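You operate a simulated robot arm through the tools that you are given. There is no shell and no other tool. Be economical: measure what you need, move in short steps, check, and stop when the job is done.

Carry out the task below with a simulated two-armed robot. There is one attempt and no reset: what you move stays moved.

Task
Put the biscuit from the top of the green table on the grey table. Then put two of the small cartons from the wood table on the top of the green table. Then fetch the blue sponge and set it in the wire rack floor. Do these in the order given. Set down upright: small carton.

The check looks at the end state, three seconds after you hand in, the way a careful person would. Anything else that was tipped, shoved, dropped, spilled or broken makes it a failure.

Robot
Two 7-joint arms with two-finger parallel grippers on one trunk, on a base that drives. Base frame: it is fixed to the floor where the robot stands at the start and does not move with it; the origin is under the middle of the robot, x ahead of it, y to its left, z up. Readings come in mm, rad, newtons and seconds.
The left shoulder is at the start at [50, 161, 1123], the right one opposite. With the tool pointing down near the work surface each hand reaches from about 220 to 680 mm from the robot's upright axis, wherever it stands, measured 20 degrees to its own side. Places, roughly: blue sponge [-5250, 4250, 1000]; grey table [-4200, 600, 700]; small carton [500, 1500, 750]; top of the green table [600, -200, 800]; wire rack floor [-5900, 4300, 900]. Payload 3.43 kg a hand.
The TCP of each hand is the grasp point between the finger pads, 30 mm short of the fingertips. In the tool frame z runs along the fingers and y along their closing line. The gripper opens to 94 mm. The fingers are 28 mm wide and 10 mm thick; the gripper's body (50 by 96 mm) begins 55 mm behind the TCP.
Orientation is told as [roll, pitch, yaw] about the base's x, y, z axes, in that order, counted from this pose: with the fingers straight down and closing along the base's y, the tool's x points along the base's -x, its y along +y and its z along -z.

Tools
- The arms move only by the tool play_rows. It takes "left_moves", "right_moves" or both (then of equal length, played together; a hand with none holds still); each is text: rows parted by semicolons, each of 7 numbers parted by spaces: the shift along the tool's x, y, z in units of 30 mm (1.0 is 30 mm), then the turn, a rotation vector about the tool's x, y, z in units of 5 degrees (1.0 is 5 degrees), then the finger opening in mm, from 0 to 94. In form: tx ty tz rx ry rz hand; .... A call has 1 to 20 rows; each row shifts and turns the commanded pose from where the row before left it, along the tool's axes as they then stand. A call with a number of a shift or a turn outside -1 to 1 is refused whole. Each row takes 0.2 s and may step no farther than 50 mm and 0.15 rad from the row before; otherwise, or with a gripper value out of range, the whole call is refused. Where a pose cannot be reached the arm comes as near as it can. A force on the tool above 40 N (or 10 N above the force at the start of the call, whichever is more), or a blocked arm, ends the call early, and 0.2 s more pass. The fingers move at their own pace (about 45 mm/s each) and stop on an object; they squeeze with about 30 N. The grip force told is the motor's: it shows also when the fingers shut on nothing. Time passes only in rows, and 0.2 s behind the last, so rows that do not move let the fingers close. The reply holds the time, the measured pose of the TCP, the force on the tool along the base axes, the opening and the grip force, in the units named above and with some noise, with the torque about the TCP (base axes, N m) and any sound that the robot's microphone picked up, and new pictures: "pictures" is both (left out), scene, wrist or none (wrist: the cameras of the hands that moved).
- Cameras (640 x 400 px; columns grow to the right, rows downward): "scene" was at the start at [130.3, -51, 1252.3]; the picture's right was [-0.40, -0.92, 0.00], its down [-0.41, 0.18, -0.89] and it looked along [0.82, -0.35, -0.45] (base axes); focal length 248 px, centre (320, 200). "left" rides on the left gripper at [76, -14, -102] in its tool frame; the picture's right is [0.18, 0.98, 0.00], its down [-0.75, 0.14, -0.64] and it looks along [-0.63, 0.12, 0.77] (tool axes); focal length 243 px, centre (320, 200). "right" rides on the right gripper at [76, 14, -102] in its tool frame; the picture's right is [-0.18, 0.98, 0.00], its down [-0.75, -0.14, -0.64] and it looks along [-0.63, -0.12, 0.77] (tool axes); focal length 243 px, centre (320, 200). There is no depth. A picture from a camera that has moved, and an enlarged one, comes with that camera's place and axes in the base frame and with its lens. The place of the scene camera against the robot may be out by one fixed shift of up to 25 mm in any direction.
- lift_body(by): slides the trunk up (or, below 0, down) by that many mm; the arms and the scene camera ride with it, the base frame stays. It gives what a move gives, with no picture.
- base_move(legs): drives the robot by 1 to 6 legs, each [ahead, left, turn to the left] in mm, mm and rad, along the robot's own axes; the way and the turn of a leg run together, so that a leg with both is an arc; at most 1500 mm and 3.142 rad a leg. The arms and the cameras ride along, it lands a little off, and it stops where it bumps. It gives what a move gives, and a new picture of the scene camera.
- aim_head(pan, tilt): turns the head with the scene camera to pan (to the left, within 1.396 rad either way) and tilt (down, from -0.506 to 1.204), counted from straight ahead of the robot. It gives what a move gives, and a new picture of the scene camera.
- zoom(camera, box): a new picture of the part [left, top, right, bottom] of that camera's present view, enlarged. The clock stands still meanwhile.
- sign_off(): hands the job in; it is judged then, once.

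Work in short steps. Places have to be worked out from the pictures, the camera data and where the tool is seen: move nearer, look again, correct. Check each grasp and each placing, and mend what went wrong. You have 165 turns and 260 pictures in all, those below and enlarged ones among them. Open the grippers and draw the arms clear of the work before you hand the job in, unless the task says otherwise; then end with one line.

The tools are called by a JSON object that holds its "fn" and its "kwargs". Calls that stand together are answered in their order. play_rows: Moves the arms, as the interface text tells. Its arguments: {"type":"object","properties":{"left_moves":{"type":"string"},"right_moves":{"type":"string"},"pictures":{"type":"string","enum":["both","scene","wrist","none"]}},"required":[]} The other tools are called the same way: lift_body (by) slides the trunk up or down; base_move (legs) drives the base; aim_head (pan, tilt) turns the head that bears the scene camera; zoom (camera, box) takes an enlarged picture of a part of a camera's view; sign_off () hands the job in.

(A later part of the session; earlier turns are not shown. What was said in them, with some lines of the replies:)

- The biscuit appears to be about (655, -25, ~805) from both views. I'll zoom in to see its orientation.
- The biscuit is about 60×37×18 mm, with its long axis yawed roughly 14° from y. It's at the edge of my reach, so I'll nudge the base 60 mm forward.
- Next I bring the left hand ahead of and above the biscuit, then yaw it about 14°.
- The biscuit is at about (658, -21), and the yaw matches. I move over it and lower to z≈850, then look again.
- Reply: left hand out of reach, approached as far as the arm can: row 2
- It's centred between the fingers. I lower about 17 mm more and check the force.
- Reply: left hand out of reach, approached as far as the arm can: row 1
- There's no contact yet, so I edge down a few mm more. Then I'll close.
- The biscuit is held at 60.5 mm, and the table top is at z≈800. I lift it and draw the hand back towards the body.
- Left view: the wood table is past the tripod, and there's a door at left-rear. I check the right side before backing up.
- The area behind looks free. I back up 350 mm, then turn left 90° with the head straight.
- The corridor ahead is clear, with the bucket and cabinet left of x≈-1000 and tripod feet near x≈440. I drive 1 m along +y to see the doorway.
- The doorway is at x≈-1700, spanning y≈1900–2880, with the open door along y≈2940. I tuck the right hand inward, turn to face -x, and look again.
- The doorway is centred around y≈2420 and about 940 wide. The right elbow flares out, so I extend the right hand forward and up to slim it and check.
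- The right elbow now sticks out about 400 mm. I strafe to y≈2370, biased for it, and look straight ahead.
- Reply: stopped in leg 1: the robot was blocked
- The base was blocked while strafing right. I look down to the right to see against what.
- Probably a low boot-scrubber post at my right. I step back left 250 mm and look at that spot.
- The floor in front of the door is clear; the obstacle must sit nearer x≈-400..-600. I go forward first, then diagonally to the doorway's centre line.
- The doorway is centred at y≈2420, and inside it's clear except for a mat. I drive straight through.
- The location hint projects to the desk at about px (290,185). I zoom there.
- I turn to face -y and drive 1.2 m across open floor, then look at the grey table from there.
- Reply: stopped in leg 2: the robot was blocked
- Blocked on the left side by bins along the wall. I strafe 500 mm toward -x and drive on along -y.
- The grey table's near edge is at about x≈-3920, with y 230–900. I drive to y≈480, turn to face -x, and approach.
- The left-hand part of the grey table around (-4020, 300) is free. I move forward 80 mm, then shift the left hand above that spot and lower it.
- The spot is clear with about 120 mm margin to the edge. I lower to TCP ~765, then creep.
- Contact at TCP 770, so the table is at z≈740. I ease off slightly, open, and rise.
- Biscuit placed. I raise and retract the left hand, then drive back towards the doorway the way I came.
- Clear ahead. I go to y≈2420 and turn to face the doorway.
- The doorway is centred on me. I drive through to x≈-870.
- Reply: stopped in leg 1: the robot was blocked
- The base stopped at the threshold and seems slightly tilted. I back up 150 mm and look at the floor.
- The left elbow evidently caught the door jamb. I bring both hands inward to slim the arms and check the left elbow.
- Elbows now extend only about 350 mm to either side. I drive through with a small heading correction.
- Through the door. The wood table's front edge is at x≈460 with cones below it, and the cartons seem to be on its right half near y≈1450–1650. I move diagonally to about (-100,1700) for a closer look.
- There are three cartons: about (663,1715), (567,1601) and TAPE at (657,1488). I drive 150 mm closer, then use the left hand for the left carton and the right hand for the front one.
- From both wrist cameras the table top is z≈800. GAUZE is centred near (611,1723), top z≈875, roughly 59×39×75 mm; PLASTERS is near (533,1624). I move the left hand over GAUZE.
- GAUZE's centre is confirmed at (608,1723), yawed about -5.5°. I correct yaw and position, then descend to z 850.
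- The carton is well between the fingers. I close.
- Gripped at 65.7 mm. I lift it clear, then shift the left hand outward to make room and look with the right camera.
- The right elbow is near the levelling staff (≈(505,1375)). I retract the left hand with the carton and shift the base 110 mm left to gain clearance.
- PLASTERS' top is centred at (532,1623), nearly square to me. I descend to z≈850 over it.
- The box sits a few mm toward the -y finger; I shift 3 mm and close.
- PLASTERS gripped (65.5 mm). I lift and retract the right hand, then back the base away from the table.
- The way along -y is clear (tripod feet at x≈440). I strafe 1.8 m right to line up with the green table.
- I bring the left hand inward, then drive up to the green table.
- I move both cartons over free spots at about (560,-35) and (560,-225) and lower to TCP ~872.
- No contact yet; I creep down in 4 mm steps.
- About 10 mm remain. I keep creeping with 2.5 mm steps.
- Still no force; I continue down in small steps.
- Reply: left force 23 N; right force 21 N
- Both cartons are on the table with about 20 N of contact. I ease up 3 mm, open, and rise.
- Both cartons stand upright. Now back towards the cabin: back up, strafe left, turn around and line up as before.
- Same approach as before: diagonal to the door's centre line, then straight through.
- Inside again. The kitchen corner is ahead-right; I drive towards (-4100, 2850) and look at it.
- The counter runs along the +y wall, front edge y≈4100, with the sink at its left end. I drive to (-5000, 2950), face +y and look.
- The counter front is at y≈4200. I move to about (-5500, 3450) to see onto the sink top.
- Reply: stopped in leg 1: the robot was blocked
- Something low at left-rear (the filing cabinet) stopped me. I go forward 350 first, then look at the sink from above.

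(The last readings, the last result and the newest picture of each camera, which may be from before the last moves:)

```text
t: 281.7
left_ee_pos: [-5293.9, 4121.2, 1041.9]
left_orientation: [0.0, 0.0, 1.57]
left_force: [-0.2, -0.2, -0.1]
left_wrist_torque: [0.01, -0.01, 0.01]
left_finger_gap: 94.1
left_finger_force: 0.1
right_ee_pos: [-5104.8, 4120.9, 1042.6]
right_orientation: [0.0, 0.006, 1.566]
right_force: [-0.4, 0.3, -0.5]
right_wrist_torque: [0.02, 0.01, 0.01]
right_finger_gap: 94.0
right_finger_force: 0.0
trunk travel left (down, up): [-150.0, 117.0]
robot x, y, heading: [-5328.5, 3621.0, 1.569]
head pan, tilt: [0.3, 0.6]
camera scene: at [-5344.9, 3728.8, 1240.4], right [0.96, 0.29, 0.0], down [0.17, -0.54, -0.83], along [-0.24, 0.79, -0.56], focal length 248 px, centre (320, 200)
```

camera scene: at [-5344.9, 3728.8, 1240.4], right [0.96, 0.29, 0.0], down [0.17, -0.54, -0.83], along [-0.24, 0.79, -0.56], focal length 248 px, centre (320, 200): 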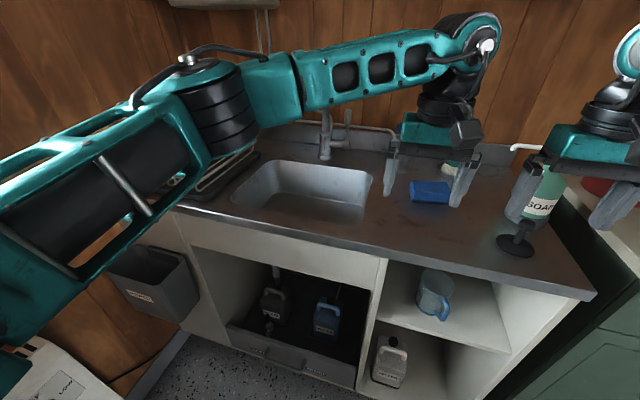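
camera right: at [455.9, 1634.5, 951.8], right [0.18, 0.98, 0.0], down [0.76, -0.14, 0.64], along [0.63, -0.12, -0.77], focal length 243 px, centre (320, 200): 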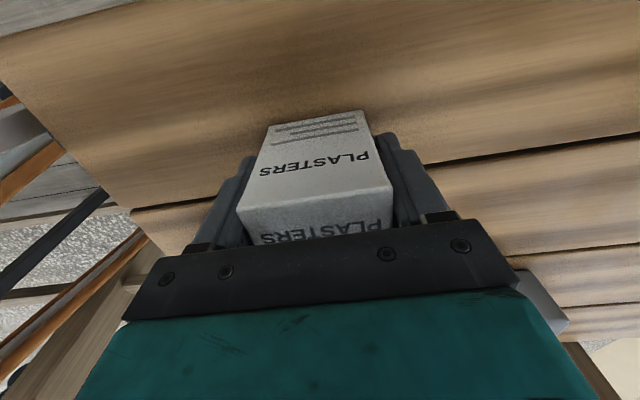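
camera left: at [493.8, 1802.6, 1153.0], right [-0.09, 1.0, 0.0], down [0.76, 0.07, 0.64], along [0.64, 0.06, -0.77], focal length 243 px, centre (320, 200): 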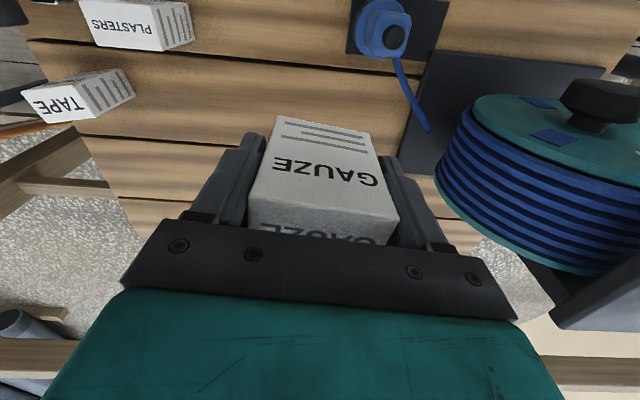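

The blue sponge is on the counter at about (-5245, 4280). I shift 60 mm right and 90 mm ahead and check with the left wrist camera.

{"fn": "base_move", "kwargs": {"legs": [[90, -60, 0]]}}

{"fn": "play_rows", "kwargs": {"left_moves": "0 0 0.8 0 0 0 94;0 0 0.8 0 0 0 94;0 0 0 0 0 0 94", "pictures": "wrist"}}

```text
t: 282.9
left_ee_pos: [-5234.8, 4210.8, 1042.3]
left_orientation: [0.001, 0.002, 1.572]
left_force: [-0.3, -0.2, -0.5]
left_wrist_torque: [-0.02, -0.01, -0.01]
left_finger_gap: 93.9
left_finger_force: 0.1
right_ee_pos: [-5046.5, 4209.2, 1042.5]
right_orientation: [0.0, 0.005, 1.565]
right_force: [-0.3, 1.0, 0.5]
right_wrist_torque: [0.01, 0.01, 0.03]
right_finger_gap: 93.7
right_finger_force: 0.0
trunk travel left (down, up): [-150.0, 117.0]
robot x, y, heading: [-5265.4, 3706.5, 1.568]
head pan, tilt: [0.3, 0.6]
camera scene: at [-5285.3, 3818.4, 1240.3], right [0.96, 0.29, 0.0], down [0.17, -0.54, -0.82], along [-0.24, 0.79, -0.57], focal length 248 px, centre (320, 200)
```

scene: 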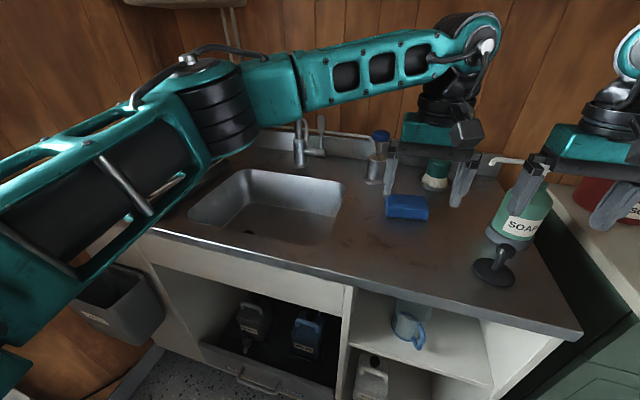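

```text
t: 283.7
left_ee_pos: [-5235.1, 4208.7, 994.3]
left_orientation: [0.0, -0.001, 1.572]
left_force: [0.1, 0.3, 0.5]
left_wrist_torque: [-0.03, -0.02, -0.02]
left_finger_gap: 94.2
left_finger_force: 0.1
right_ee_pos: [-5047.5, 4209.1, 1042.6]
right_orientation: [0.001, 0.004, 1.567]
right_force: [-0.2, 0.1, 1.6]
right_wrist_torque: [0.02, -0.04, -0.04]
right_finger_gap: 93.9
right_finger_force: 0.2
trunk travel left (down, up): [-150.0, 117.0]
robot x, y, heading: [-5264.4, 3707.3, 1.564]
head pan, tilt: [0.3, 0.6]
camera left: at [-5220.0, 4134.4, 1096.3], right [-0.98, -0.18, 0.0], down [-0.14, 0.75, 0.64], along [-0.12, 0.63, -0.77], focal length 243 px, centre (320, 200)
```

left: 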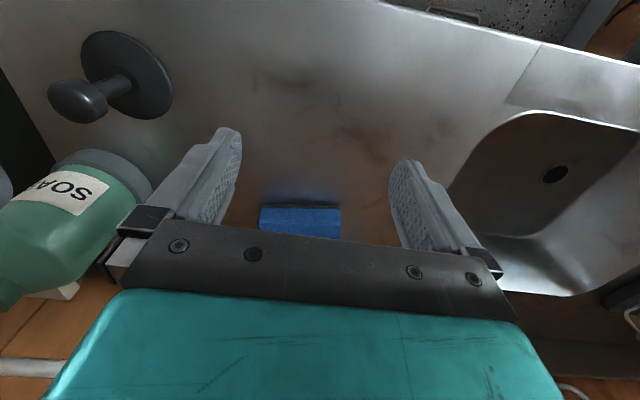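

The right hand is very close to the soap bottle, so I raise it straight up and pull it back before continuing.

{"fn": "play_rows", "kwargs": {"right_moves": "0 0 -0.8 0 0 0 94;0 0 -0.8 0 0 0 94;0 0 -0.8 0 0 0 94;0 0 -0.8 0 0 0 94;0.9 0 0 0 0 0 94;0.9 0 0 0 0 0 94;0.9 0 0 0 0 0 94;0.9 0 0 0 0 0 94;0 0 0 0 0 0 94", "pictures": "scene"}}

```text
t: 285.7
left_ee_pos: [-5233.7, 4209.5, 996.0]
left_orientation: [0.0, 0.0, 1.57]
left_force: [-0.8, -0.2, -0.5]
left_wrist_torque: [-0.02, 0.0, -0.01]
left_finger_gap: 94.2
left_finger_force: 0.1
right_ee_pos: [-5046.5, 4103.4, 1139.1]
right_orientation: [0.0, 0.006, 1.563]
right_force: [1.0, 0.0, 0.0]
right_wrist_torque: [0.03, 0.02, 0.01]
right_finger_gap: 94.1
right_finger_force: 0.1
trunk travel left (down, up): [-150.0, 117.0]
robot x, y, heading: [-5265.6, 3708.1, 1.573]
head pan, tilt: [0.3, 0.6]
camera scene: at [-5285.7, 3817.9, 1240.4], right [0.96, 0.29, 0.0], down [0.17, -0.54, -0.82], along [-0.24, 0.79, -0.57], focal length 248 px, centre (320, 200)
```

scene: 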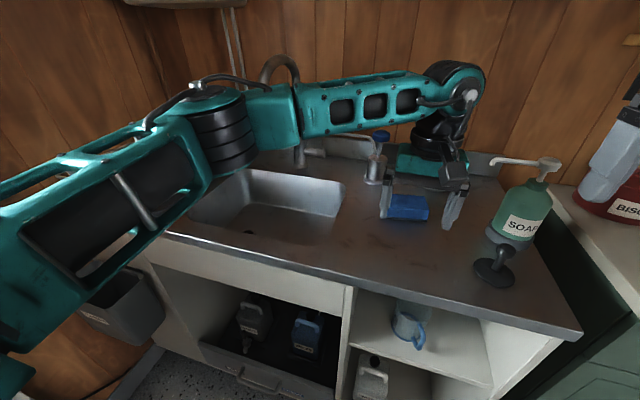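

The soap bottle is fine. I advance the left hand about 75 mm and look again at the sponge.

{"fn": "play_rows", "kwargs": {"left_moves": "-0.83 0 0.2 0 0 0 94;-0.83 0 0.2 0 0 0 94;-0.83 0 0 0 0 0 94;0 0 0 0 0 0 94", "pictures": "wrist"}}

```text
t: 286.7
left_ee_pos: [-5235.5, 4284.9, 981.9]
left_orientation: [0.0, 0.0, 1.569]
left_force: [-0.2, -0.3, -0.3]
left_wrist_torque: [0.0, 0.01, -0.03]
left_finger_gap: 94.3
left_finger_force: 0.1
right_ee_pos: [-5046.7, 4103.5, 1140.0]
right_orientation: [-0.002, 0.006, 1.566]
right_force: [0.0, 0.5, 0.3]
right_wrist_torque: [0.0, 0.01, -0.02]
right_finger_gap: 94.1
right_finger_force: 0.1
trunk travel left (down, up): [-150.0, 117.0]
robot x, y, heading: [-5263.7, 3709.2, 1.569]
head pan, tilt: [0.3, 0.6]
camera left: at [-5220.2, 4209.8, 1083.8], right [-0.98, -0.18, 0.0], down [-0.14, 0.75, 0.64], along [-0.12, 0.63, -0.77], focal length 243 px, centre (320, 200)
```

left: 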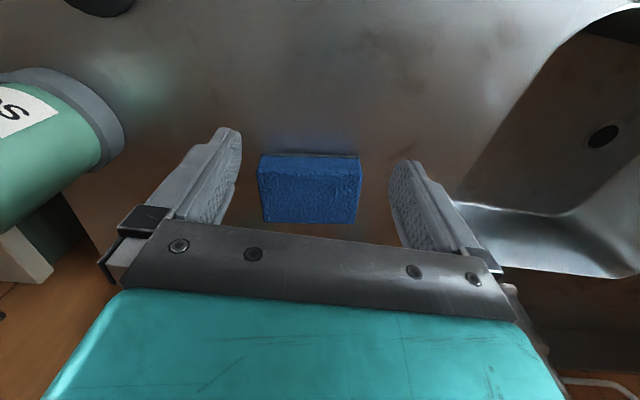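

Two views put the sponge lower and farther: about (-5235, 4360), top z≈885, roughly 100×68 mm, so I must grip its short side. I retract and raise the left hand, move the base right 120/ahead 25, and yaw the hand 90°.

{"fn": "play_rows", "kwargs": {"left_moves": "0.7 0 -1 0 0 0 94;0.7 0 -1 0 0 0 94;0.7 0 -1 0 0 0 94;1 0 0 0 0 0 94;1 0 0 0 0 0 94;1 0 0 0 0 0 94;0 0 0 0 0 0 94", "pictures": "none"}}

{"fn": "base_move", "kwargs": {"legs": [[25, -120, 0]]}}

{"fn": "play_rows", "kwargs": {"left_moves": "0 0 0 0 0 -1 94;0 0 0 0 0 -1 94;0 0 0 0 0 -1 94;0 0 0 0 0 -1 94;0 0 0 0 0 -1 94;0 0 0 0 0 -1 94;0 0 0 0 0 -1 94;0 0 0 0 0 -1 94;0 0 0 0 0 -1 94;0 0 0 0 0 -1 94;0 0 0 0 0 -1 94;0 0 0 0 0 -1 94;0 0 0 0 0 -1 94;0 0 0 0 0 -1 94;0 0 0 0 0 -1 94;0 0 0 0 0 -1 94;0 0 0 0 0 -1 94;0 0 0 0 0 -1 94;0 0 0 0 0 0 94"}}

```text
t: 288.3
left_ee_pos: [-5234.1, 4131.0, 1073.1]
left_orientation: [0.0, 0.0, 1.57]
left_force: [0.4, 0.3, 1.1]
left_wrist_torque: [0.0, 0.02, -0.01]
left_finger_gap: 93.8
left_finger_force: 0.0
right_ee_pos: [-5046.7, 4102.9, 1140.2]
right_orientation: [0.001, 0.005, 1.565]
right_force: [0.5, 0.0, -0.1]
right_wrist_torque: [0.01, 0.01, -0.03]
right_finger_gap: 94.1
right_finger_force: 0.0
trunk travel left (down, up): [-150.0, 117.0]
robot x, y, heading: [-5264.5, 3709.6, 1.57]
head pan, tilt: [0.3, 0.6]
```

```text
t: 290.0
left_ee_pos: [-5114.7, 4157.1, 1073.8]
left_orientation: [0.0, 0.0, 1.57]
left_force: [0.7, -0.4, -0.9]
left_wrist_torque: [0.0, 0.02, 0.01]
left_finger_gap: 93.9
left_finger_force: 0.1
right_ee_pos: [-4927.6, 4129.3, 1138.9]
right_orientation: [0.0, 0.004, 1.566]
right_force: [-0.4, -0.1, 0.0]
right_wrist_torque: [0.02, 0.02, 0.02]
right_finger_gap: 94.2
right_finger_force: 0.1
trunk travel left (down, up): [-150.0, 117.0]
robot x, y, heading: [-5143.9, 3729.5, 1.566]
head pan, tilt: [0.3, 0.6]
camera scene: at [-5165.4, 3842.7, 1240.4], right [0.96, 0.29, 0.0], down [0.17, -0.54, -0.83], along [-0.24, 0.79, -0.56], focal length 248 px, centre (320, 200)
```

scene: 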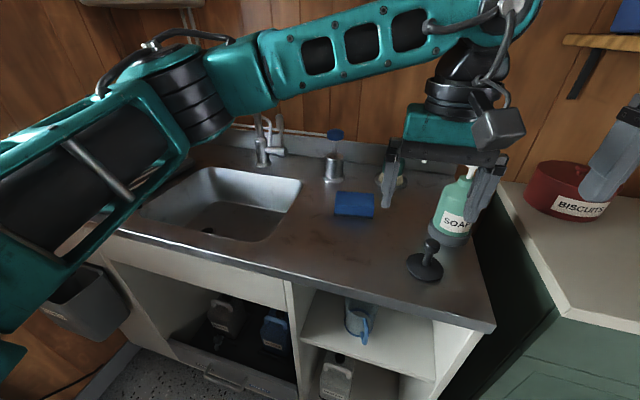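

```text
t: 294.0
left_ee_pos: [-5114.3, 4156.3, 1072.6]
left_orientation: [0.0, 0.002, -3.14]
left_force: [0.6, 0.5, -0.3]
left_wrist_torque: [-0.01, 0.0, 0.02]
left_finger_gap: 94.1
left_finger_force: 0.0
right_ee_pos: [-4926.8, 4127.7, 1140.5]
right_orientation: [-0.001, 0.005, 1.566]
right_force: [0.3, 0.5, 0.4]
right_wrist_torque: [-0.04, -0.01, 0.0]
right_finger_gap: 94.1
right_finger_force: 0.0
trunk travel left (down, up): [-150.0, 117.0]
robot x, y, heading: [-5144.6, 3734.5, 1.571]
head pan, tilt: [0.3, 0.6]
camera scene: at [-5165.7, 3842.7, 1240.4], right [0.96, 0.29, 0.0], down [0.17, -0.54, -0.83], along [-0.24, 0.79, -0.56], focal length 248 px, centre (320, 200)
camera left: at [-5038.4, 4172.3, 1174.4], right [0.19, -0.98, 0.0], down [-0.75, -0.14, 0.64], along [-0.63, -0.12, -0.77], focal length 243 px, centre (320, 200)
```

scene: 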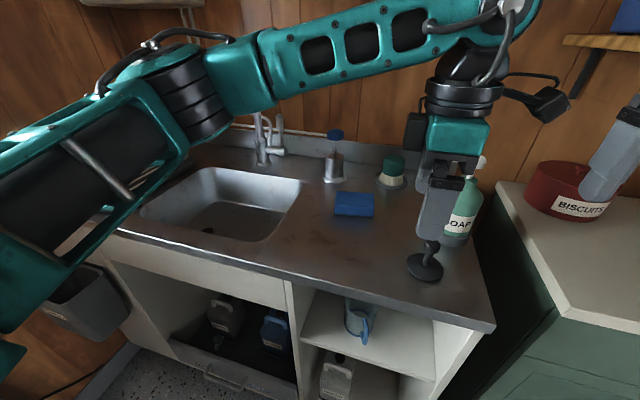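
left: 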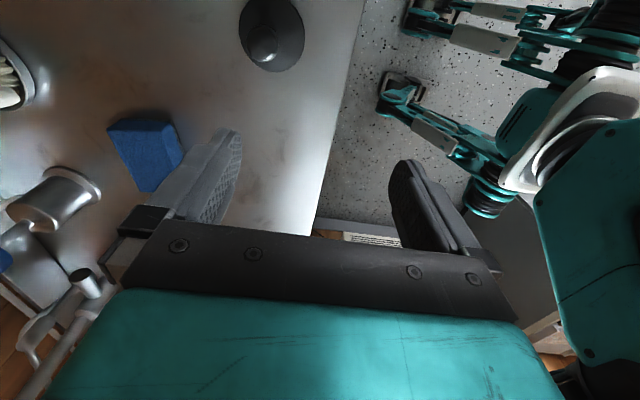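

The hand is rotated cleanly. I move left first (away from the soap), then forward above the sponge.

{"fn": "play_rows", "kwargs": {"left_moves": "-0.97 0 0 0 0 0 94;-0.97 0 0 0 0 0 94;-0.97 0 0 0 0 0 94;-0.97 0 0 0 0 0 94;0 -0.93 0.2 0 0 0 94;0 -0.93 0.2 0 0 0 94;0 -0.93 0.3 0 0 0 94;0 -0.93 0.3 0 0 0 94;0 -0.93 0.4 0 0 0 94;0 -0.93 0.4 0 0 0 94;0 -0.93 0.4 0 0 0 94;0 0 0 0 0 0 94"}}

```text
t: 296.6
left_ee_pos: [-5230.3, 4353.1, 1006.5]
left_orientation: [-0.001, 0.002, 3.141]
left_force: [-0.6, 0.2, -0.8]
left_wrist_torque: [-0.02, -0.01, -0.05]
left_finger_gap: 94.1
left_finger_force: 0.0
right_ee_pos: [-4927.4, 4128.2, 1138.5]
right_orientation: [-0.001, 0.007, 1.565]
right_force: [-0.3, 0.3, 0.3]
right_wrist_torque: [0.01, 0.01, 0.01]
right_finger_gap: 94.0
right_finger_force: 0.1
trunk travel left (down, up): [-150.0, 117.0]
robot x, y, heading: [-5143.5, 3732.2, 1.564]
head pan, tilt: [0.3, 0.6]
camera scene: at [-5166.0, 3842.6, 1240.4], right [0.96, 0.29, 0.0], down [0.17, -0.54, -0.83], along [-0.24, 0.79, -0.56], focal length 248 px, centre (320, 200)
camera left: at [-5154.4, 4367.5, 1108.7], right [0.18, -0.98, 0.0], down [-0.75, -0.14, 0.64], along [-0.63, -0.12, -0.77], focal length 243 px, centre (320, 200)
```

scene: 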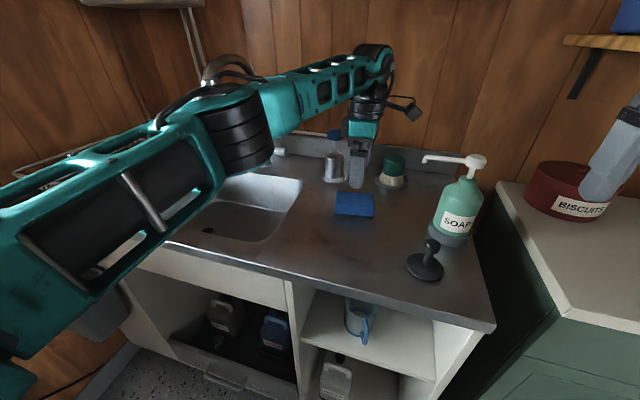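
left: 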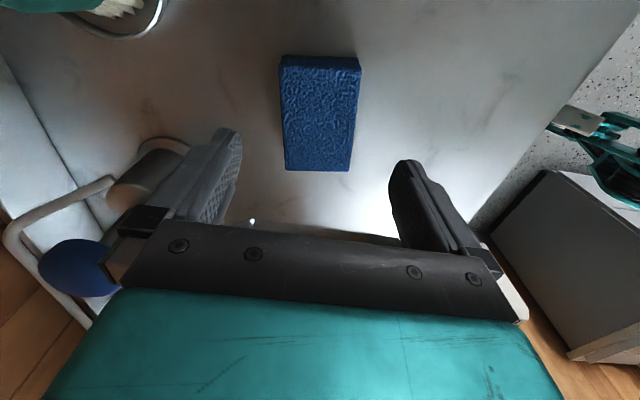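

The sponge is centred at about (-5247, 4351), aligned with the hand. I shift 17 mm and descend to z 920.

{"fn": "play_rows", "kwargs": {"left_moves": "-0.55 0.07 0.6 0 0 0 94;0 0 0.8 0 0 0 94;0 0 0.8 0 0 0 94;0 0 0.65 0 0 0 94;0 0 0 0 0 0 94", "pictures": "wrist"}}

```text
t: 297.8
left_ee_pos: [-5248.4, 4349.4, 921.1]
left_orientation: [0.001, 0.003, 3.14]
left_force: [0.4, 0.0, 0.5]
left_wrist_torque: [0.04, 0.02, -0.03]
left_finger_gap: 94.0
left_finger_force: 0.1
right_ee_pos: [-4927.3, 4128.5, 1139.7]
right_orientation: [0.002, 0.005, 1.568]
right_force: [1.3, 0.0, 0.2]
right_wrist_torque: [0.05, 0.01, 0.0]
right_finger_gap: 94.0
right_finger_force: 0.1
trunk travel left (down, up): [-150.0, 117.0]
robot x, y, heading: [-5149.0, 3733.7, 1.569]
head pan, tilt: [0.3, 0.6]
camera left: at [-5170.8, 4365.4, 1022.5], right [0.18, -0.98, 0.0], down [-0.75, -0.14, 0.64], along [-0.63, -0.12, -0.77], focal length 243 px, centre (320, 200)
```

left: 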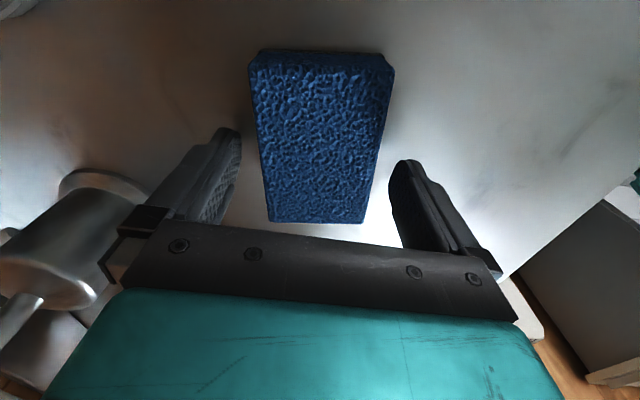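

Well aligned. I lower 15 mm more, watching for contact.

{"fn": "play_rows", "kwargs": {"left_moves": "0 -0.1 0.25 0 0 0 94;0 0 0.25 0 0 0 94;0 0 0 0 0 0 94", "pictures": "wrist"}}

```text
t: 298.6
left_ee_pos: [-5248.1, 4353.1, 910.2]
left_orientation: [-0.005, 0.0, 3.141]
left_force: [-2.0, 1.5, 23.6]
left_wrist_torque: [-1.17, 0.12, -0.16]
left_finger_gap: 93.3
left_finger_force: 0.1
right_ee_pos: [-4926.5, 4126.0, 1140.5]
right_orientation: [0.001, 0.005, 1.564]
right_force: [0.1, -0.1, -0.3]
right_wrist_torque: [0.0, 0.02, -0.02]
right_finger_gap: 93.9
right_finger_force: 0.1
trunk travel left (down, up): [-150.0, 117.0]
robot x, y, heading: [-5145.7, 3734.9, 1.568]
head pan, tilt: [0.3, 0.6]
camera left: at [-5170.8, 4367.2, 1012.1], right [0.18, -0.98, -0.01], down [-0.75, -0.14, 0.64], along [-0.63, -0.11, -0.77], focal length 243 px, centre (320, 200)
```

left: 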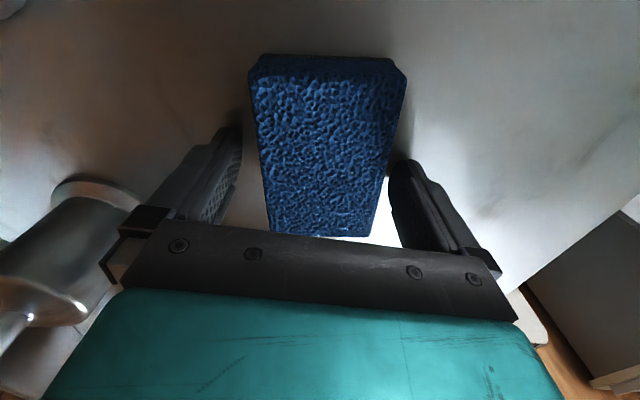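

The finger touched the counter at TCP 910. I ease up 2 mm and close on the sponge.

{"fn": "play_rows", "kwargs": {"left_moves": "0 0 -0.2 0 0 0 94;0 0 0 0 0 0 60;0 0 0 0 0 0 40;0 0 0 0 0 0 30;0 0 0 0 0 0 30;0 0 0 0 0 0 30", "pictures": "wrist"}}

```text
t: 300.0
left_ee_pos: [-5247.7, 4352.9, 912.9]
left_orientation: [-0.001, 0.0, 3.142]
left_force: [-0.2, 0.3, -0.5]
left_wrist_torque: [-0.01, -0.02, 0.0]
left_finger_gap: 69.0
left_finger_force: 30.2
right_ee_pos: [-4928.1, 4128.0, 1140.3]
right_orientation: [0.0, 0.006, 1.567]
right_force: [0.2, -0.6, -0.1]
right_wrist_torque: [0.01, 0.04, 0.03]
right_finger_gap: 94.2
right_finger_force: 0.0
trunk travel left (down, up): [-150.0, 117.0]
robot x, y, heading: [-5146.6, 3731.8, 1.573]
head pan, tilt: [0.3, 0.6]
camera left: at [-5170.8, 4368.0, 1013.6], right [0.18, -0.98, 0.0], down [-0.75, -0.14, 0.64], along [-0.63, -0.12, -0.77], focal length 243 px, centre (320, 200)
```

left: 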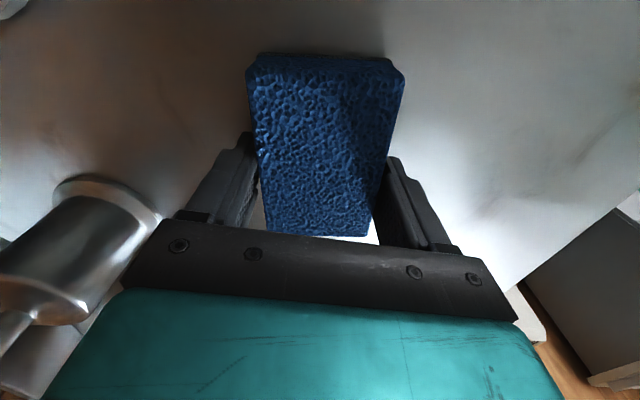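

Gripped at 69 mm. I lift it straight up and retract from the wall side.

{"fn": "play_rows", "kwargs": {"left_moves": "0 0 -0.5 0 0 0 30;0 0 -1 0 0 0 30;0 0 -1 0 0 0 30;0 0 -1 0 0 0 30;0 0 -1 0 0 0 30;0 0 -1 0 0 0 30;0 1 -0.8 0 0 0 30;0 1 0 0 0 0 30;0 1 0 0 0 0 30;0 1 0 0 0 0 30;0 0.7 0 0 0 0 30;0 0 0 0 0 0 30"}}

```text
t: 302.6
left_ee_pos: [-5247.6, 4211.7, 1100.9]
left_orientation: [0.001, 0.0, 3.143]
left_force: [0.9, 0.5, -0.9]
left_wrist_torque: [-0.02, 0.02, 0.03]
left_finger_gap: 68.1
left_finger_force: 30.2
right_ee_pos: [-4927.4, 4127.9, 1139.7]
right_orientation: [0.001, 0.006, 1.566]
right_force: [0.0, 0.3, 0.2]
right_wrist_torque: [-0.02, 0.01, 0.03]
right_finger_gap: 94.0
right_finger_force: 0.0
trunk travel left (down, up): [-150.0, 117.0]
robot x, y, heading: [-5144.7, 3734.9, 1.573]
head pan, tilt: [0.3, 0.6]
camera scene: at [-5165.7, 3842.8, 1240.4], right [0.96, 0.29, 0.0], down [0.17, -0.54, -0.83], along [-0.24, 0.79, -0.56], focal length 248 px, centre (320, 200)
camera left: at [-5171.4, 4226.8, 1202.7], right [0.18, -0.98, 0.0], down [-0.75, -0.14, 0.64], along [-0.63, -0.12, -0.77], focal length 243 px, centre (320, 200)
```

scene: 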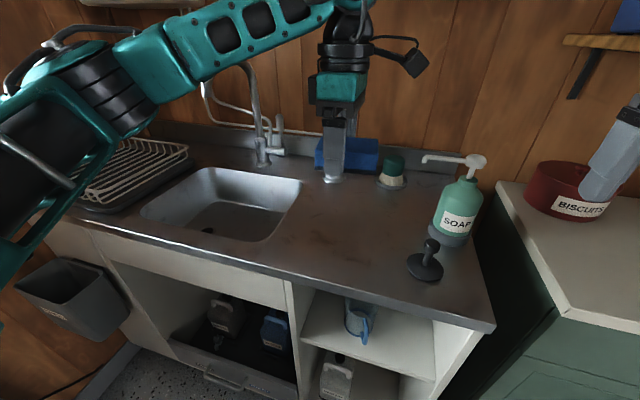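
left: 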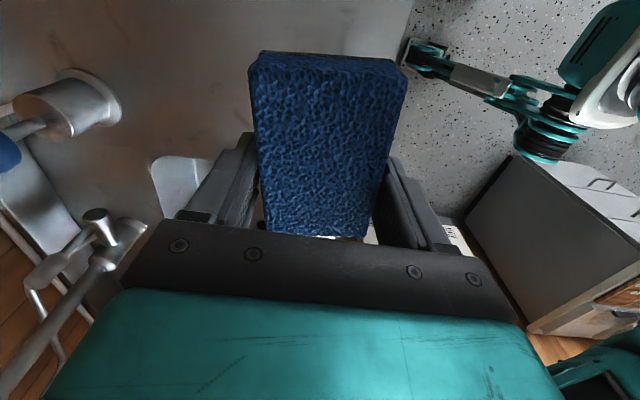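

The wire dish rack is left of the sink, centred near (-5870, 4290). I back up 60 mm and strafe 350 mm left, keeping the hand high.

{"fn": "base_move", "kwargs": {"legs": [[-60, 0, 0], [0, 350, 0]]}}

{"fn": "aim_head", "kwargs": {"pan": 0.35, "tilt": 0.7}}

```text
t: 306.8
left_ee_pos: [-5596.8, 4150.7, 1101.2]
left_orientation: [0.001, 0.0, 3.143]
left_force: [-0.1, 0.4, 0.2]
left_wrist_torque: [-0.03, 0.01, 0.02]
left_finger_gap: 67.2
left_finger_force: 29.8
right_ee_pos: [-5275.8, 4069.1, 1139.8]
right_orientation: [0.0, 0.004, 1.565]
right_force: [1.3, 0.0, -0.2]
right_wrist_torque: [0.02, -0.01, 0.03]
right_finger_gap: 94.0
right_finger_force: 0.1
trunk travel left (down, up): [-150.0, 117.0]
robot x, y, heading: [-5498.9, 3669.5, 1.574]
head pan, tilt: [0.3, 0.6]
camera scene: at [-5514.4, 3782.7, 1240.4], right [0.96, 0.29, 0.0], down [0.17, -0.54, -0.83], along [-0.24, 0.79, -0.56], focal length 248 px, centre (320, 200)
```

scene: 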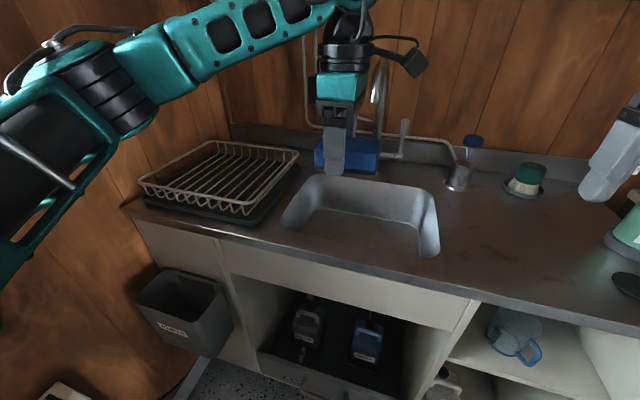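

```text
t: 307.5
left_ee_pos: [-5596.6, 4151.9, 1102.0]
left_orientation: [0.0, 0.0, 3.143]
left_force: [0.2, 0.2, -0.9]
left_wrist_torque: [0.0, 0.0, -0.01]
left_finger_gap: 67.2
left_finger_force: 29.8
right_ee_pos: [-5275.1, 4067.2, 1140.0]
right_orientation: [0.0, 0.004, 1.565]
right_force: [-0.3, 0.5, -0.2]
right_wrist_torque: [0.02, 0.01, 0.01]
right_finger_gap: 94.0
right_finger_force: 0.2
trunk travel left (down, up): [-150.0, 117.0]
robot x, y, heading: [-5492.7, 3670.0, 1.576]
head pan, tilt: [0.351, 0.7]
camera scene: at [-5517.3, 3778.1, 1231.8], right [0.94, 0.34, 0.0], down [0.22, -0.6, -0.77], along [-0.26, 0.72, -0.64], focal length 248 px, centre (320, 200)
```

scene: 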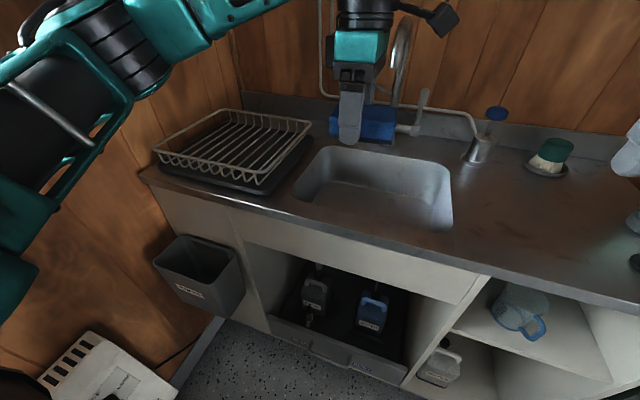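

The rack spans x≈-6060..-5765, y≈4130..4390, rim z≈955. I move the base 40 mm ahead and bring the sponge above about (-5880, 4262).

{"fn": "base_move", "kwargs": {"legs": [[40, 0, 0]]}}

{"fn": "play_rows", "kwargs": {"left_moves": "-0.943 -0.233 0.1 0 0 0 30;-0.943 -0.233 0.1 0 0 0 30;-0.943 -0.233 0.1 0 0 0 30;-0.943 -0.233 0.1 0 0 0 30;-0.943 -0.233 0.1 0 0 0 30;-0.943 -0.233 0.2 0 0 0 30;-0.943 -0.233 0.2 0 0 0 30;-0.943 -0.233 0.2 0 0 0 30;-0.943 -0.233 0.2 0 0 0 30;-0.943 -0.233 0.2 0 0 0 30;0 0 0 0 0 0 30"}}

```text
t: 308.4
left_ee_pos: [-5596.1, 4192.2, 1100.0]
left_orientation: [0.0, 0.0, 3.142]
left_force: [-0.1, -0.5, -1.8]
left_wrist_torque: [0.02, -0.03, 0.0]
left_finger_gap: 66.8
left_finger_force: 30.0
right_ee_pos: [-5275.4, 4108.5, 1138.5]
right_orientation: [0.0, 0.004, 1.565]
right_force: [-0.6, 0.1, 0.2]
right_wrist_torque: [0.0, -0.01, 0.01]
right_finger_gap: 93.9
right_finger_force: 0.1
trunk travel left (down, up): [-150.0, 117.0]
robot x, y, heading: [-5494.9, 3713.9, 1.568]
head pan, tilt: [0.351, 0.7]
camera scene: at [-5517.3, 3818.3, 1231.6], right [0.94, 0.34, 0.0], down [0.22, -0.61, -0.76], along [-0.26, 0.72, -0.64], focal length 248 px, centre (320, 200)
```

scene: 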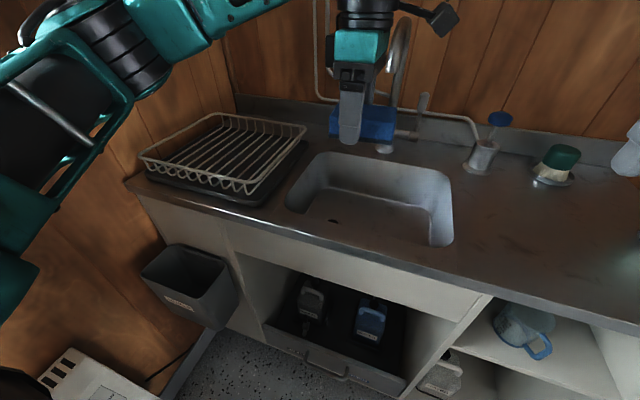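

```text
t: 310.8
left_ee_pos: [-5879.4, 4262.3, 1055.1]
left_orientation: [-0.001, -0.002, 3.142]
left_force: [0.1, 0.5, -0.3]
left_wrist_torque: [-0.01, -0.05, -0.01]
left_finger_gap: 66.6
left_finger_force: 29.5
right_ee_pos: [-5275.2, 4106.6, 1140.4]
right_orientation: [0.0, 0.005, 1.565]
right_force: [0.9, 0.0, 0.2]
right_wrist_torque: [0.02, -0.04, 0.01]
right_finger_gap: 94.1
right_finger_force: 0.0
trunk travel left (down, up): [-150.0, 117.0]
robot x, y, heading: [-5494.5, 3714.0, 1.567]
head pan, tilt: [0.351, 0.7]
camera scene: at [-5517.2, 3817.5, 1231.8], right [0.94, 0.34, 0.0], down [0.22, -0.61, -0.77], along [-0.26, 0.72, -0.64], focal length 248 px, centre (320, 200)
camera left: at [-5803.0, 4277.1, 1157.3], right [0.18, -0.98, 0.0], down [-0.75, -0.14, 0.64], along [-0.63, -0.12, -0.77], focal length 243 px, centre (320, 200)
```

scene: 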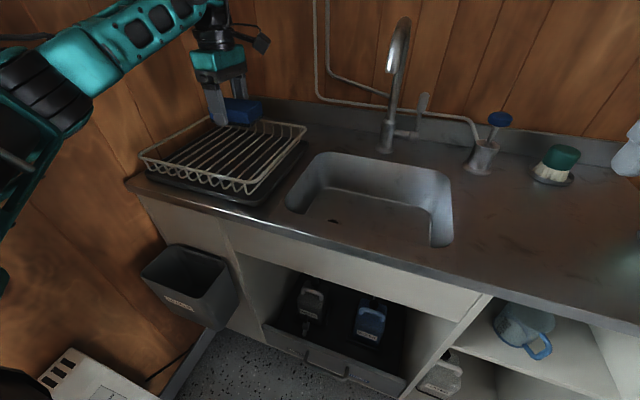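
left: 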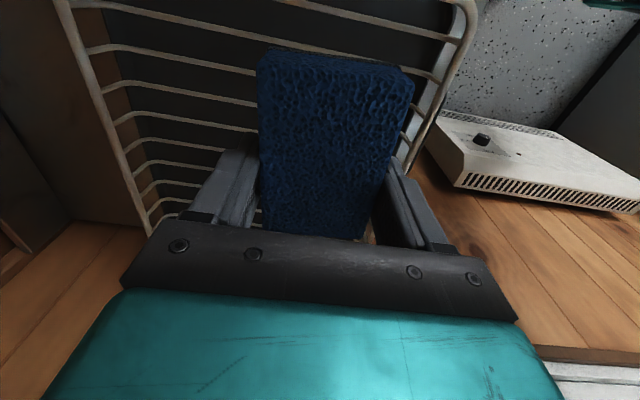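

The wrist view shows the rack centre is about 40 mm further toward the wall. I shift the sponge +28 in y, -11 in x and lower to z≈975.

{"fn": "play_rows", "kwargs": {"left_moves": "-0.37 -0.93 0 0 0 0 30;0 0 0.9 0 0 0 30;0 0 0.9 0 0 0 30;0 0 0.9 0 0 0 30;0 0 0 0 0 0 30"}}

{"fn": "zoom", "kwargs": {"camera": "scene", "box": [120, 40, 320, 220]}}

```text
t: 312.0
left_ee_pos: [-5888.7, 4289.2, 975.4]
left_orientation: [-0.001, -0.001, 3.142]
left_force: [-0.6, 0.0, -0.9]
left_wrist_torque: [0.02, -0.02, -0.01]
left_finger_gap: 66.2
left_finger_force: 30.1
right_ee_pos: [-5275.7, 4108.2, 1139.9]
right_orientation: [-0.001, 0.004, 1.566]
right_force: [-0.3, -0.1, 0.5]
right_wrist_torque: [0.02, 0.0, 0.02]
right_finger_gap: 94.2
right_finger_force: 0.0
trunk travel left (down, up): [-150.0, 117.0]
robot x, y, heading: [-5496.1, 3711.4, 1.568]
head pan, tilt: [0.351, 0.7]
camera scene: at [-5517.2, 3817.4, 1231.8], right [0.94, 0.34, 0.0], down [0.22, -0.6, -0.77], along [-0.26, 0.72, -0.64], focal length 248 px, centre (320, 200)
camera left: at [-5813.1, 4304.5, 1076.5], right [0.18, -0.98, 0.0], down [-0.75, -0.14, 0.64], along [-0.63, -0.12, -0.77], focal length 243 px, centre (320, 200)
```

scene: 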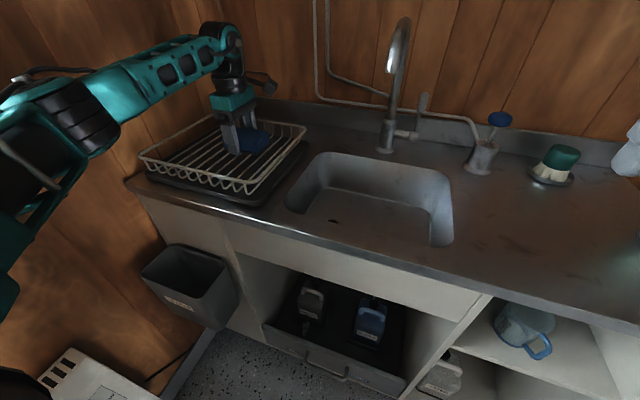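
left: 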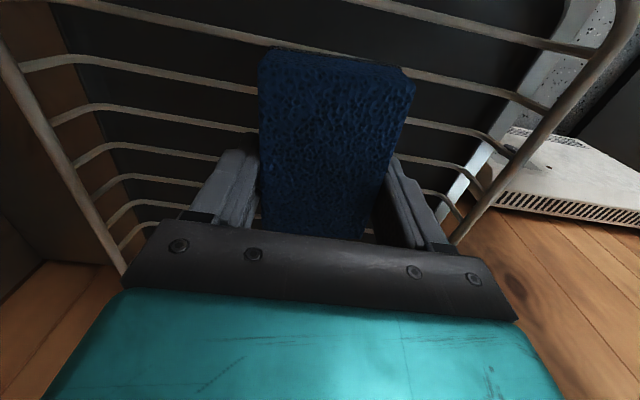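

```text
2.22 times, centred on (220, 130) of scene
camera zoom: at [-5517.2, 3817.4, 1231.8], right [0.94, 0.34, 0.0], down [0.22, -0.6, -0.77], along [-0.26, 0.72, -0.64], focal length 552 px, centre (542, 356)
```

zoom: 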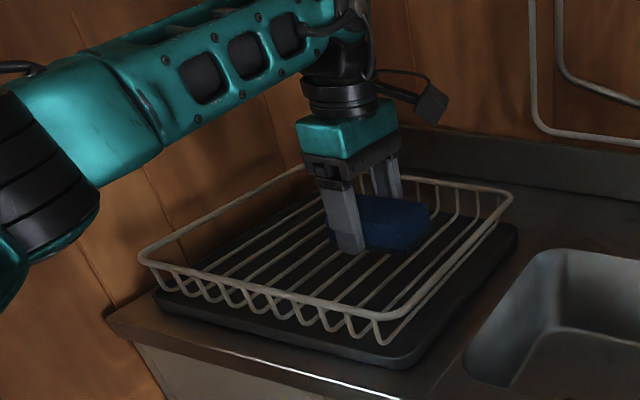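

Centred within the rack between the rails. I creep downward until contact.

{"fn": "play_rows", "kwargs": {"left_moves": "0 0 0.25 0 0 0 30;0 0 0.25 0 0 0 30;0 0 0.17 0 0 0 30;0 0 0 0 0 0 30", "pictures": "none"}}

{"fn": "zoom", "kwargs": {"camera": "scene", "box": [120, 40, 320, 220]}}

```text
t: 313.0
left_ee_pos: [-5891.0, 4289.3, 955.3]
left_orientation: [0.002, 0.0, 3.143]
left_force: [-0.1, 0.5, -0.3]
left_wrist_torque: [-0.02, 0.03, 0.0]
left_finger_gap: 66.4
left_finger_force: 30.4
right_ee_pos: [-5276.2, 4107.4, 1139.4]
right_orientation: [0.0, 0.005, 1.563]
right_force: [0.4, -0.1, 0.1]
right_wrist_torque: [0.0, -0.02, 0.02]
right_finger_gap: 94.1
right_finger_force: 0.1
trunk travel left (down, up): [-150.0, 117.0]
robot x, y, heading: [-5492.5, 3710.9, 1.568]
head pan, tilt: [0.351, 0.7]
```

```text
2.22 times, centred on (220, 130) of scene
camera zoom: at [-5517.3, 3817.5, 1231.8], right [0.94, 0.34, 0.0], down [0.22, -0.61, -0.76], along [-0.26, 0.72, -0.64], focal length 552 px, centre (542, 356)
```

zoom: 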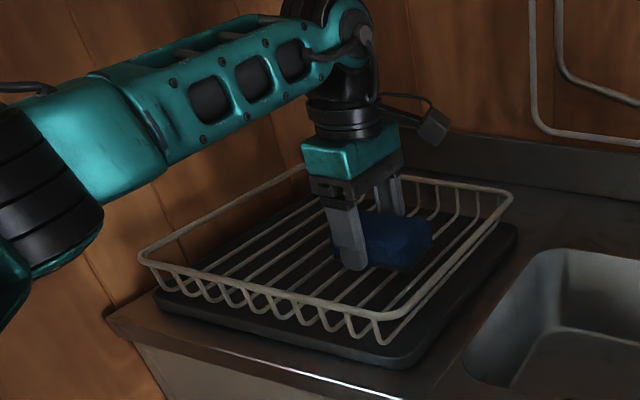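

{"fn": "play_rows", "kwargs": {"left_moves": "0 0 0.17 0 0 0 30;0 0 0.17 0 0 0 30;0 0 0.1 0 0 0 30;0 0 0 0 0 0 30", "pictures": "wrist"}}

{"fn": "zoom", "kwargs": {"camera": "scene", "box": [120, 40, 320, 220]}}

```text
t: 314.0
left_ee_pos: [-5891.2, 4288.9, 941.0]
left_orientation: [0.0, 0.001, 3.141]
left_force: [-1.1, 0.5, -0.5]
left_wrist_torque: [0.03, 0.04, -0.02]
left_finger_gap: 65.9
left_finger_force: 29.7
right_ee_pos: [-5275.1, 4107.9, 1139.6]
right_orientation: [0.0, 0.004, 1.567]
right_force: [-0.6, 0.0, -0.3]
right_wrist_torque: [0.02, 0.0, 0.01]
right_finger_gap: 94.2
right_finger_force: 0.0
trunk travel left (down, up): [-150.0, 117.0]
robot x, y, heading: [-5495.8, 3712.6, 1.575]
head pan, tilt: [0.351, 0.7]
camera left: at [-5813.9, 4304.6, 1043.1], right [0.18, -0.98, 0.0], down [-0.75, -0.14, 0.64], along [-0.63, -0.12, -0.77], focal length 243 px, centre (320, 200)
```

left: 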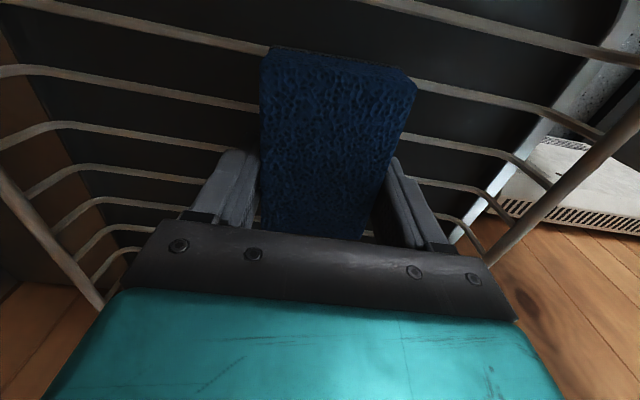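

```text
2.22 times, centred on (220, 130) of scene
camera zoom: at [-5517.3, 3817.5, 1231.8], right [0.94, 0.34, 0.0], down [0.22, -0.61, -0.76], along [-0.26, 0.72, -0.64], focal length 552 px, centre (542, 356)
```

zoom: 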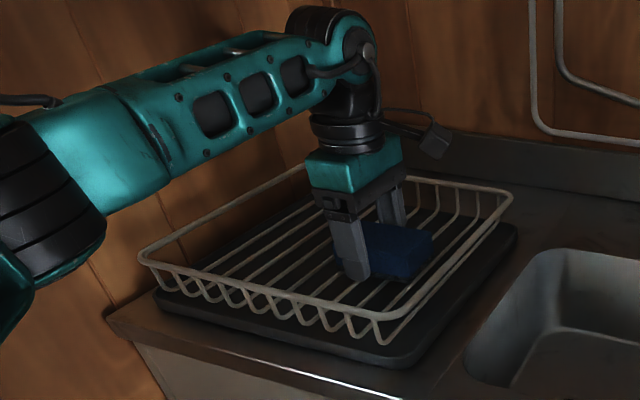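

No contact yet; a few more small steps.

{"fn": "play_rows", "kwargs": {"left_moves": "0 0 0.1 0 0 0 30;0 0 0.1 0 0 0 30;0 0 0.1 0 0 0 30;0 0 0 0 0 0 30", "pictures": "none"}}

{"fn": "play_rows", "kwargs": {"left_moves": "0 0 0.1 0 0 0 30;0 0 0.08 0 0 0 30;0 0 0 0 0 0 30", "pictures": "none"}}

{"fn": "zoom", "kwargs": {"camera": "scene", "box": [120, 40, 320, 220]}}

```text
t: 315.0
left_ee_pos: [-5890.2, 4288.5, 934.4]
left_orientation: [-0.004, 0.0, 3.142]
left_force: [-1.7, 2.8, 11.0]
left_wrist_torque: [-0.35, 0.08, -0.09]
left_finger_gap: 65.9
left_finger_force: 29.7
right_ee_pos: [-5274.5, 4106.9, 1140.2]
right_orientation: [-0.001, 0.004, 1.565]
right_force: [0.5, -0.6, -0.2]
right_wrist_torque: [0.01, 0.02, 0.01]
right_finger_gap: 94.2
right_finger_force: 0.0
trunk travel left (down, up): [-150.0, 117.0]
robot x, y, heading: [-5493.8, 3711.4, 1.569]
head pan, tilt: [0.351, 0.7]
```

```text
t: 315.8
left_ee_pos: [-5890.6, 4288.8, 935.0]
left_orientation: [-0.011, 0.002, -3.141]
left_force: [3.2, -7.3, 12.0]
left_wrist_torque: [-0.75, 0.0, 0.17]
left_finger_gap: 65.5
left_finger_force: 30.0
right_ee_pos: [-5275.3, 4105.2, 1139.3]
right_orientation: [0.003, 0.003, 1.565]
right_force: [-0.2, -0.4, -0.2]
right_wrist_torque: [-0.01, 0.0, -0.04]
right_finger_gap: 93.9
right_finger_force: 0.1
trunk travel left (down, up): [-150.0, 117.0]
robot x, y, heading: [-5496.0, 3713.8, 1.566]
head pan, tilt: [0.351, 0.7]
stopped in row 3 (left hand): the force on the tool passed its limit at 40 N (the readings are from after the stop); the commanded pose is now the measured one
```

```text
2.22 times, centred on (220, 130) of scene
camera zoom: at [-5516.3, 3815.4, 1231.6], right [0.94, 0.34, 0.0], down [0.22, -0.6, -0.77], along [-0.26, 0.72, -0.64], focal length 552 px, centre (542, 356)
```

zoom: 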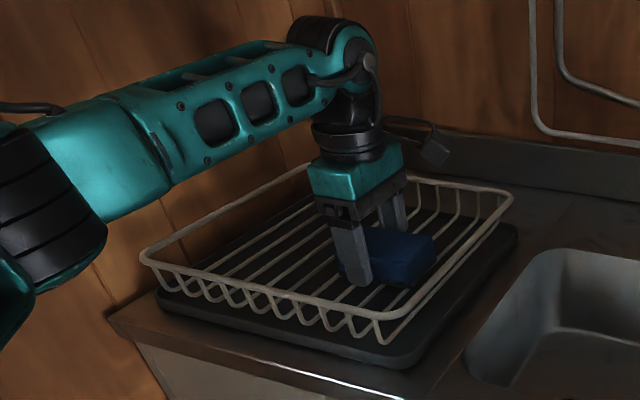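

It's resting on the rack floor. I ease up slightly, open, and rise vertically.

{"fn": "play_rows", "kwargs": {"left_moves": "0 0 -0.06 0 0 0 30;0 0 0 0 0 0 75;0 0 0 0 0 0 90;0 0 0 0 0 0 90;0 0 -0.5 0 0 0 90;0 0 -1 0 0 0 90;0 0 -1 0 0 0 90;0 0 -1 0 0 0 90;0 0 -1 0 0 0 90;0 0 -1 0 0 0 90;0 0 0 0 0 0 90"}}

{"fn": "zoom", "kwargs": {"camera": "scene", "box": [120, 60, 320, 220]}}

```text
t: 318.2
left_ee_pos: [-5892.1, 4290.7, 1098.9]
left_orientation: [-0.012, 0.001, -3.14]
left_force: [0.0, -1.5, 0.3]
left_wrist_torque: [0.04, -0.02, 0.02]
left_finger_gap: 90.0
left_finger_force: 0.0
right_ee_pos: [-5275.8, 4108.8, 1139.6]
right_orientation: [0.0, 0.004, 1.565]
right_force: [-0.4, 0.1, 0.2]
right_wrist_torque: [-0.01, -0.01, -0.01]
right_finger_gap: 93.9
right_finger_force: 0.1
trunk travel left (down, up): [-150.0, 117.0]
robot x, y, heading: [-5494.1, 3715.2, 1.566]
head pan, tilt: [0.351, 0.7]
camera scene: at [-5517.5, 3817.6, 1231.7], right [0.94, 0.34, 0.0], down [0.22, -0.61, -0.76], along [-0.26, 0.72, -0.64], focal length 248 px, centre (320, 200)
camera left: at [-5816.0, 4303.7, 1201.1], right [0.18, -0.98, -0.01], down [-0.75, -0.15, 0.64], along [-0.63, -0.11, -0.77], focal length 243 px, centre (320, 200)
```

scene: 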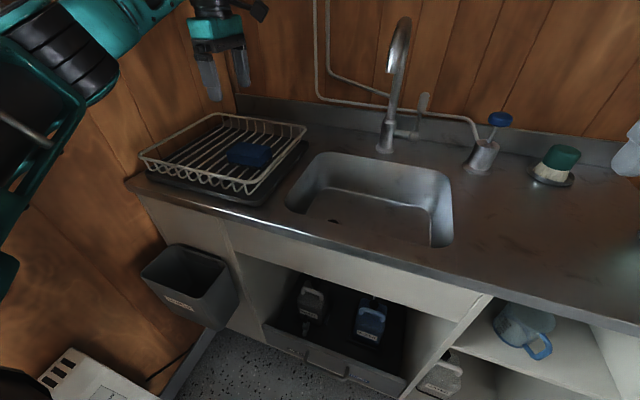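
left: 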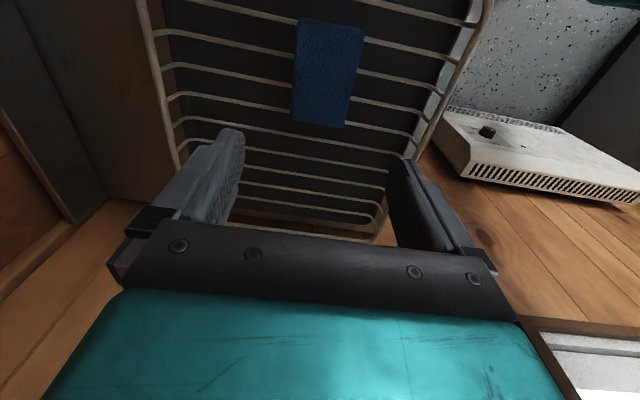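

```text
2.50 times, centred on (220, 140) of scene
camera zoom: at [-5517.5, 3817.6, 1231.7], right [0.94, 0.34, 0.0], down [0.22, -0.61, -0.76], along [-0.26, 0.72, -0.64], focal length 621 px, centre (570, 350)
```

zoom: 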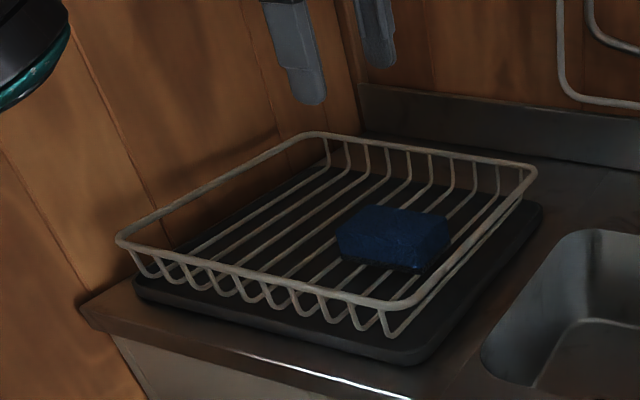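

The sponge lies flat in the rack. I draw both hands back clear of the counter and back the base away a bit.

{"fn": "play_rows", "kwargs": {"left_moves": "0.7 0.7 0 0 0 0 90;0.7 0.7 0 0 0 0 90;0.7 0.7 0 0 0 0 90;0.7 0.7 0 0 0 0 90;0.7 0.7 0 0 0 0 90;0 0.9 0 0 0 0 90;0 0 0 0 0 0 90", "right_moves": "0.5 0 0 0 0 0 94;0.5 0 0 0 0 0 94;0.5 0 0 0 0 0 94;0 0 0 0 0 0 94;0 0 0 0 0 0 94;0 0 0 0 0 0 94;0 0 0 0 0 0 94", "pictures": "none"}}

{"fn": "base_move", "kwargs": {"legs": [[-200, 0, 0]]}}

```text
t: 319.8
left_ee_pos: [-5785.7, 4156.1, 1097.1]
left_orientation: [-0.011, 0.0, -3.139]
left_force: [-0.1, 0.2, -0.2]
left_wrist_torque: [0.02, -0.02, -0.02]
left_finger_gap: 89.8
left_finger_force: 0.0
right_ee_pos: [-5275.4, 4062.2, 1139.7]
right_orientation: [0.001, 0.006, 1.565]
right_force: [0.5, -0.8, 0.2]
right_wrist_torque: [0.05, -0.01, 0.02]
right_finger_gap: 94.1
right_finger_force: 0.0
trunk travel left (down, up): [-150.0, 117.0]
robot x, y, heading: [-5494.6, 3707.2, 1.571]
head pan, tilt: [0.351, 0.7]
```

```text
t: 321.4
left_ee_pos: [-5787.3, 3955.9, 1097.0]
left_orientation: [-0.011, 0.0, -3.141]
left_force: [0.6, -0.2, 0.6]
left_wrist_torque: [0.01, -0.02, -0.01]
left_finger_gap: 90.2
left_finger_force: 0.0
right_ee_pos: [-5276.2, 3861.5, 1139.8]
right_orientation: [0.0, 0.005, 1.566]
right_force: [0.8, 0.0, 0.5]
right_wrist_torque: [0.0, 0.0, -0.03]
right_finger_gap: 94.0
right_finger_force: 0.1
trunk travel left (down, up): [-150.0, 117.0]
robot x, y, heading: [-5492.7, 3513.9, 1.571]
head pan, tilt: [0.351, 0.7]
camera scene: at [-5517.5, 3617.7, 1231.9], right [0.94, 0.34, 0.0], down [0.22, -0.6, -0.77], along [-0.26, 0.72, -0.64], focal length 248 px, centre (320, 200)
```

scene: 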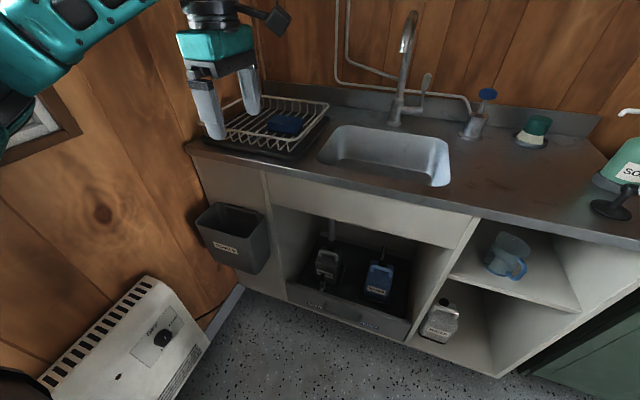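

The arms are clear, the grippers are open and all three placements are done, so I hand the job in.

{"fn": "sign_off", "kwargs": {}}

```text
The job is handed in.
```

I handed the job in with all three parts done in order: the biscuit is on the grey table, the GAUZE and PLASTERS cartons stand upright on the green table, and the blue sponge lies flat on the wire rack floor. The base or an arm was stopped four times by obstacles: the doorstep area outside, the bins just inside the door, the doorway on the way out, and near the filing cabinet by the sink. I saw nothing tipped or broken afterwards, but I did not go back to check that none of those items had shifted.
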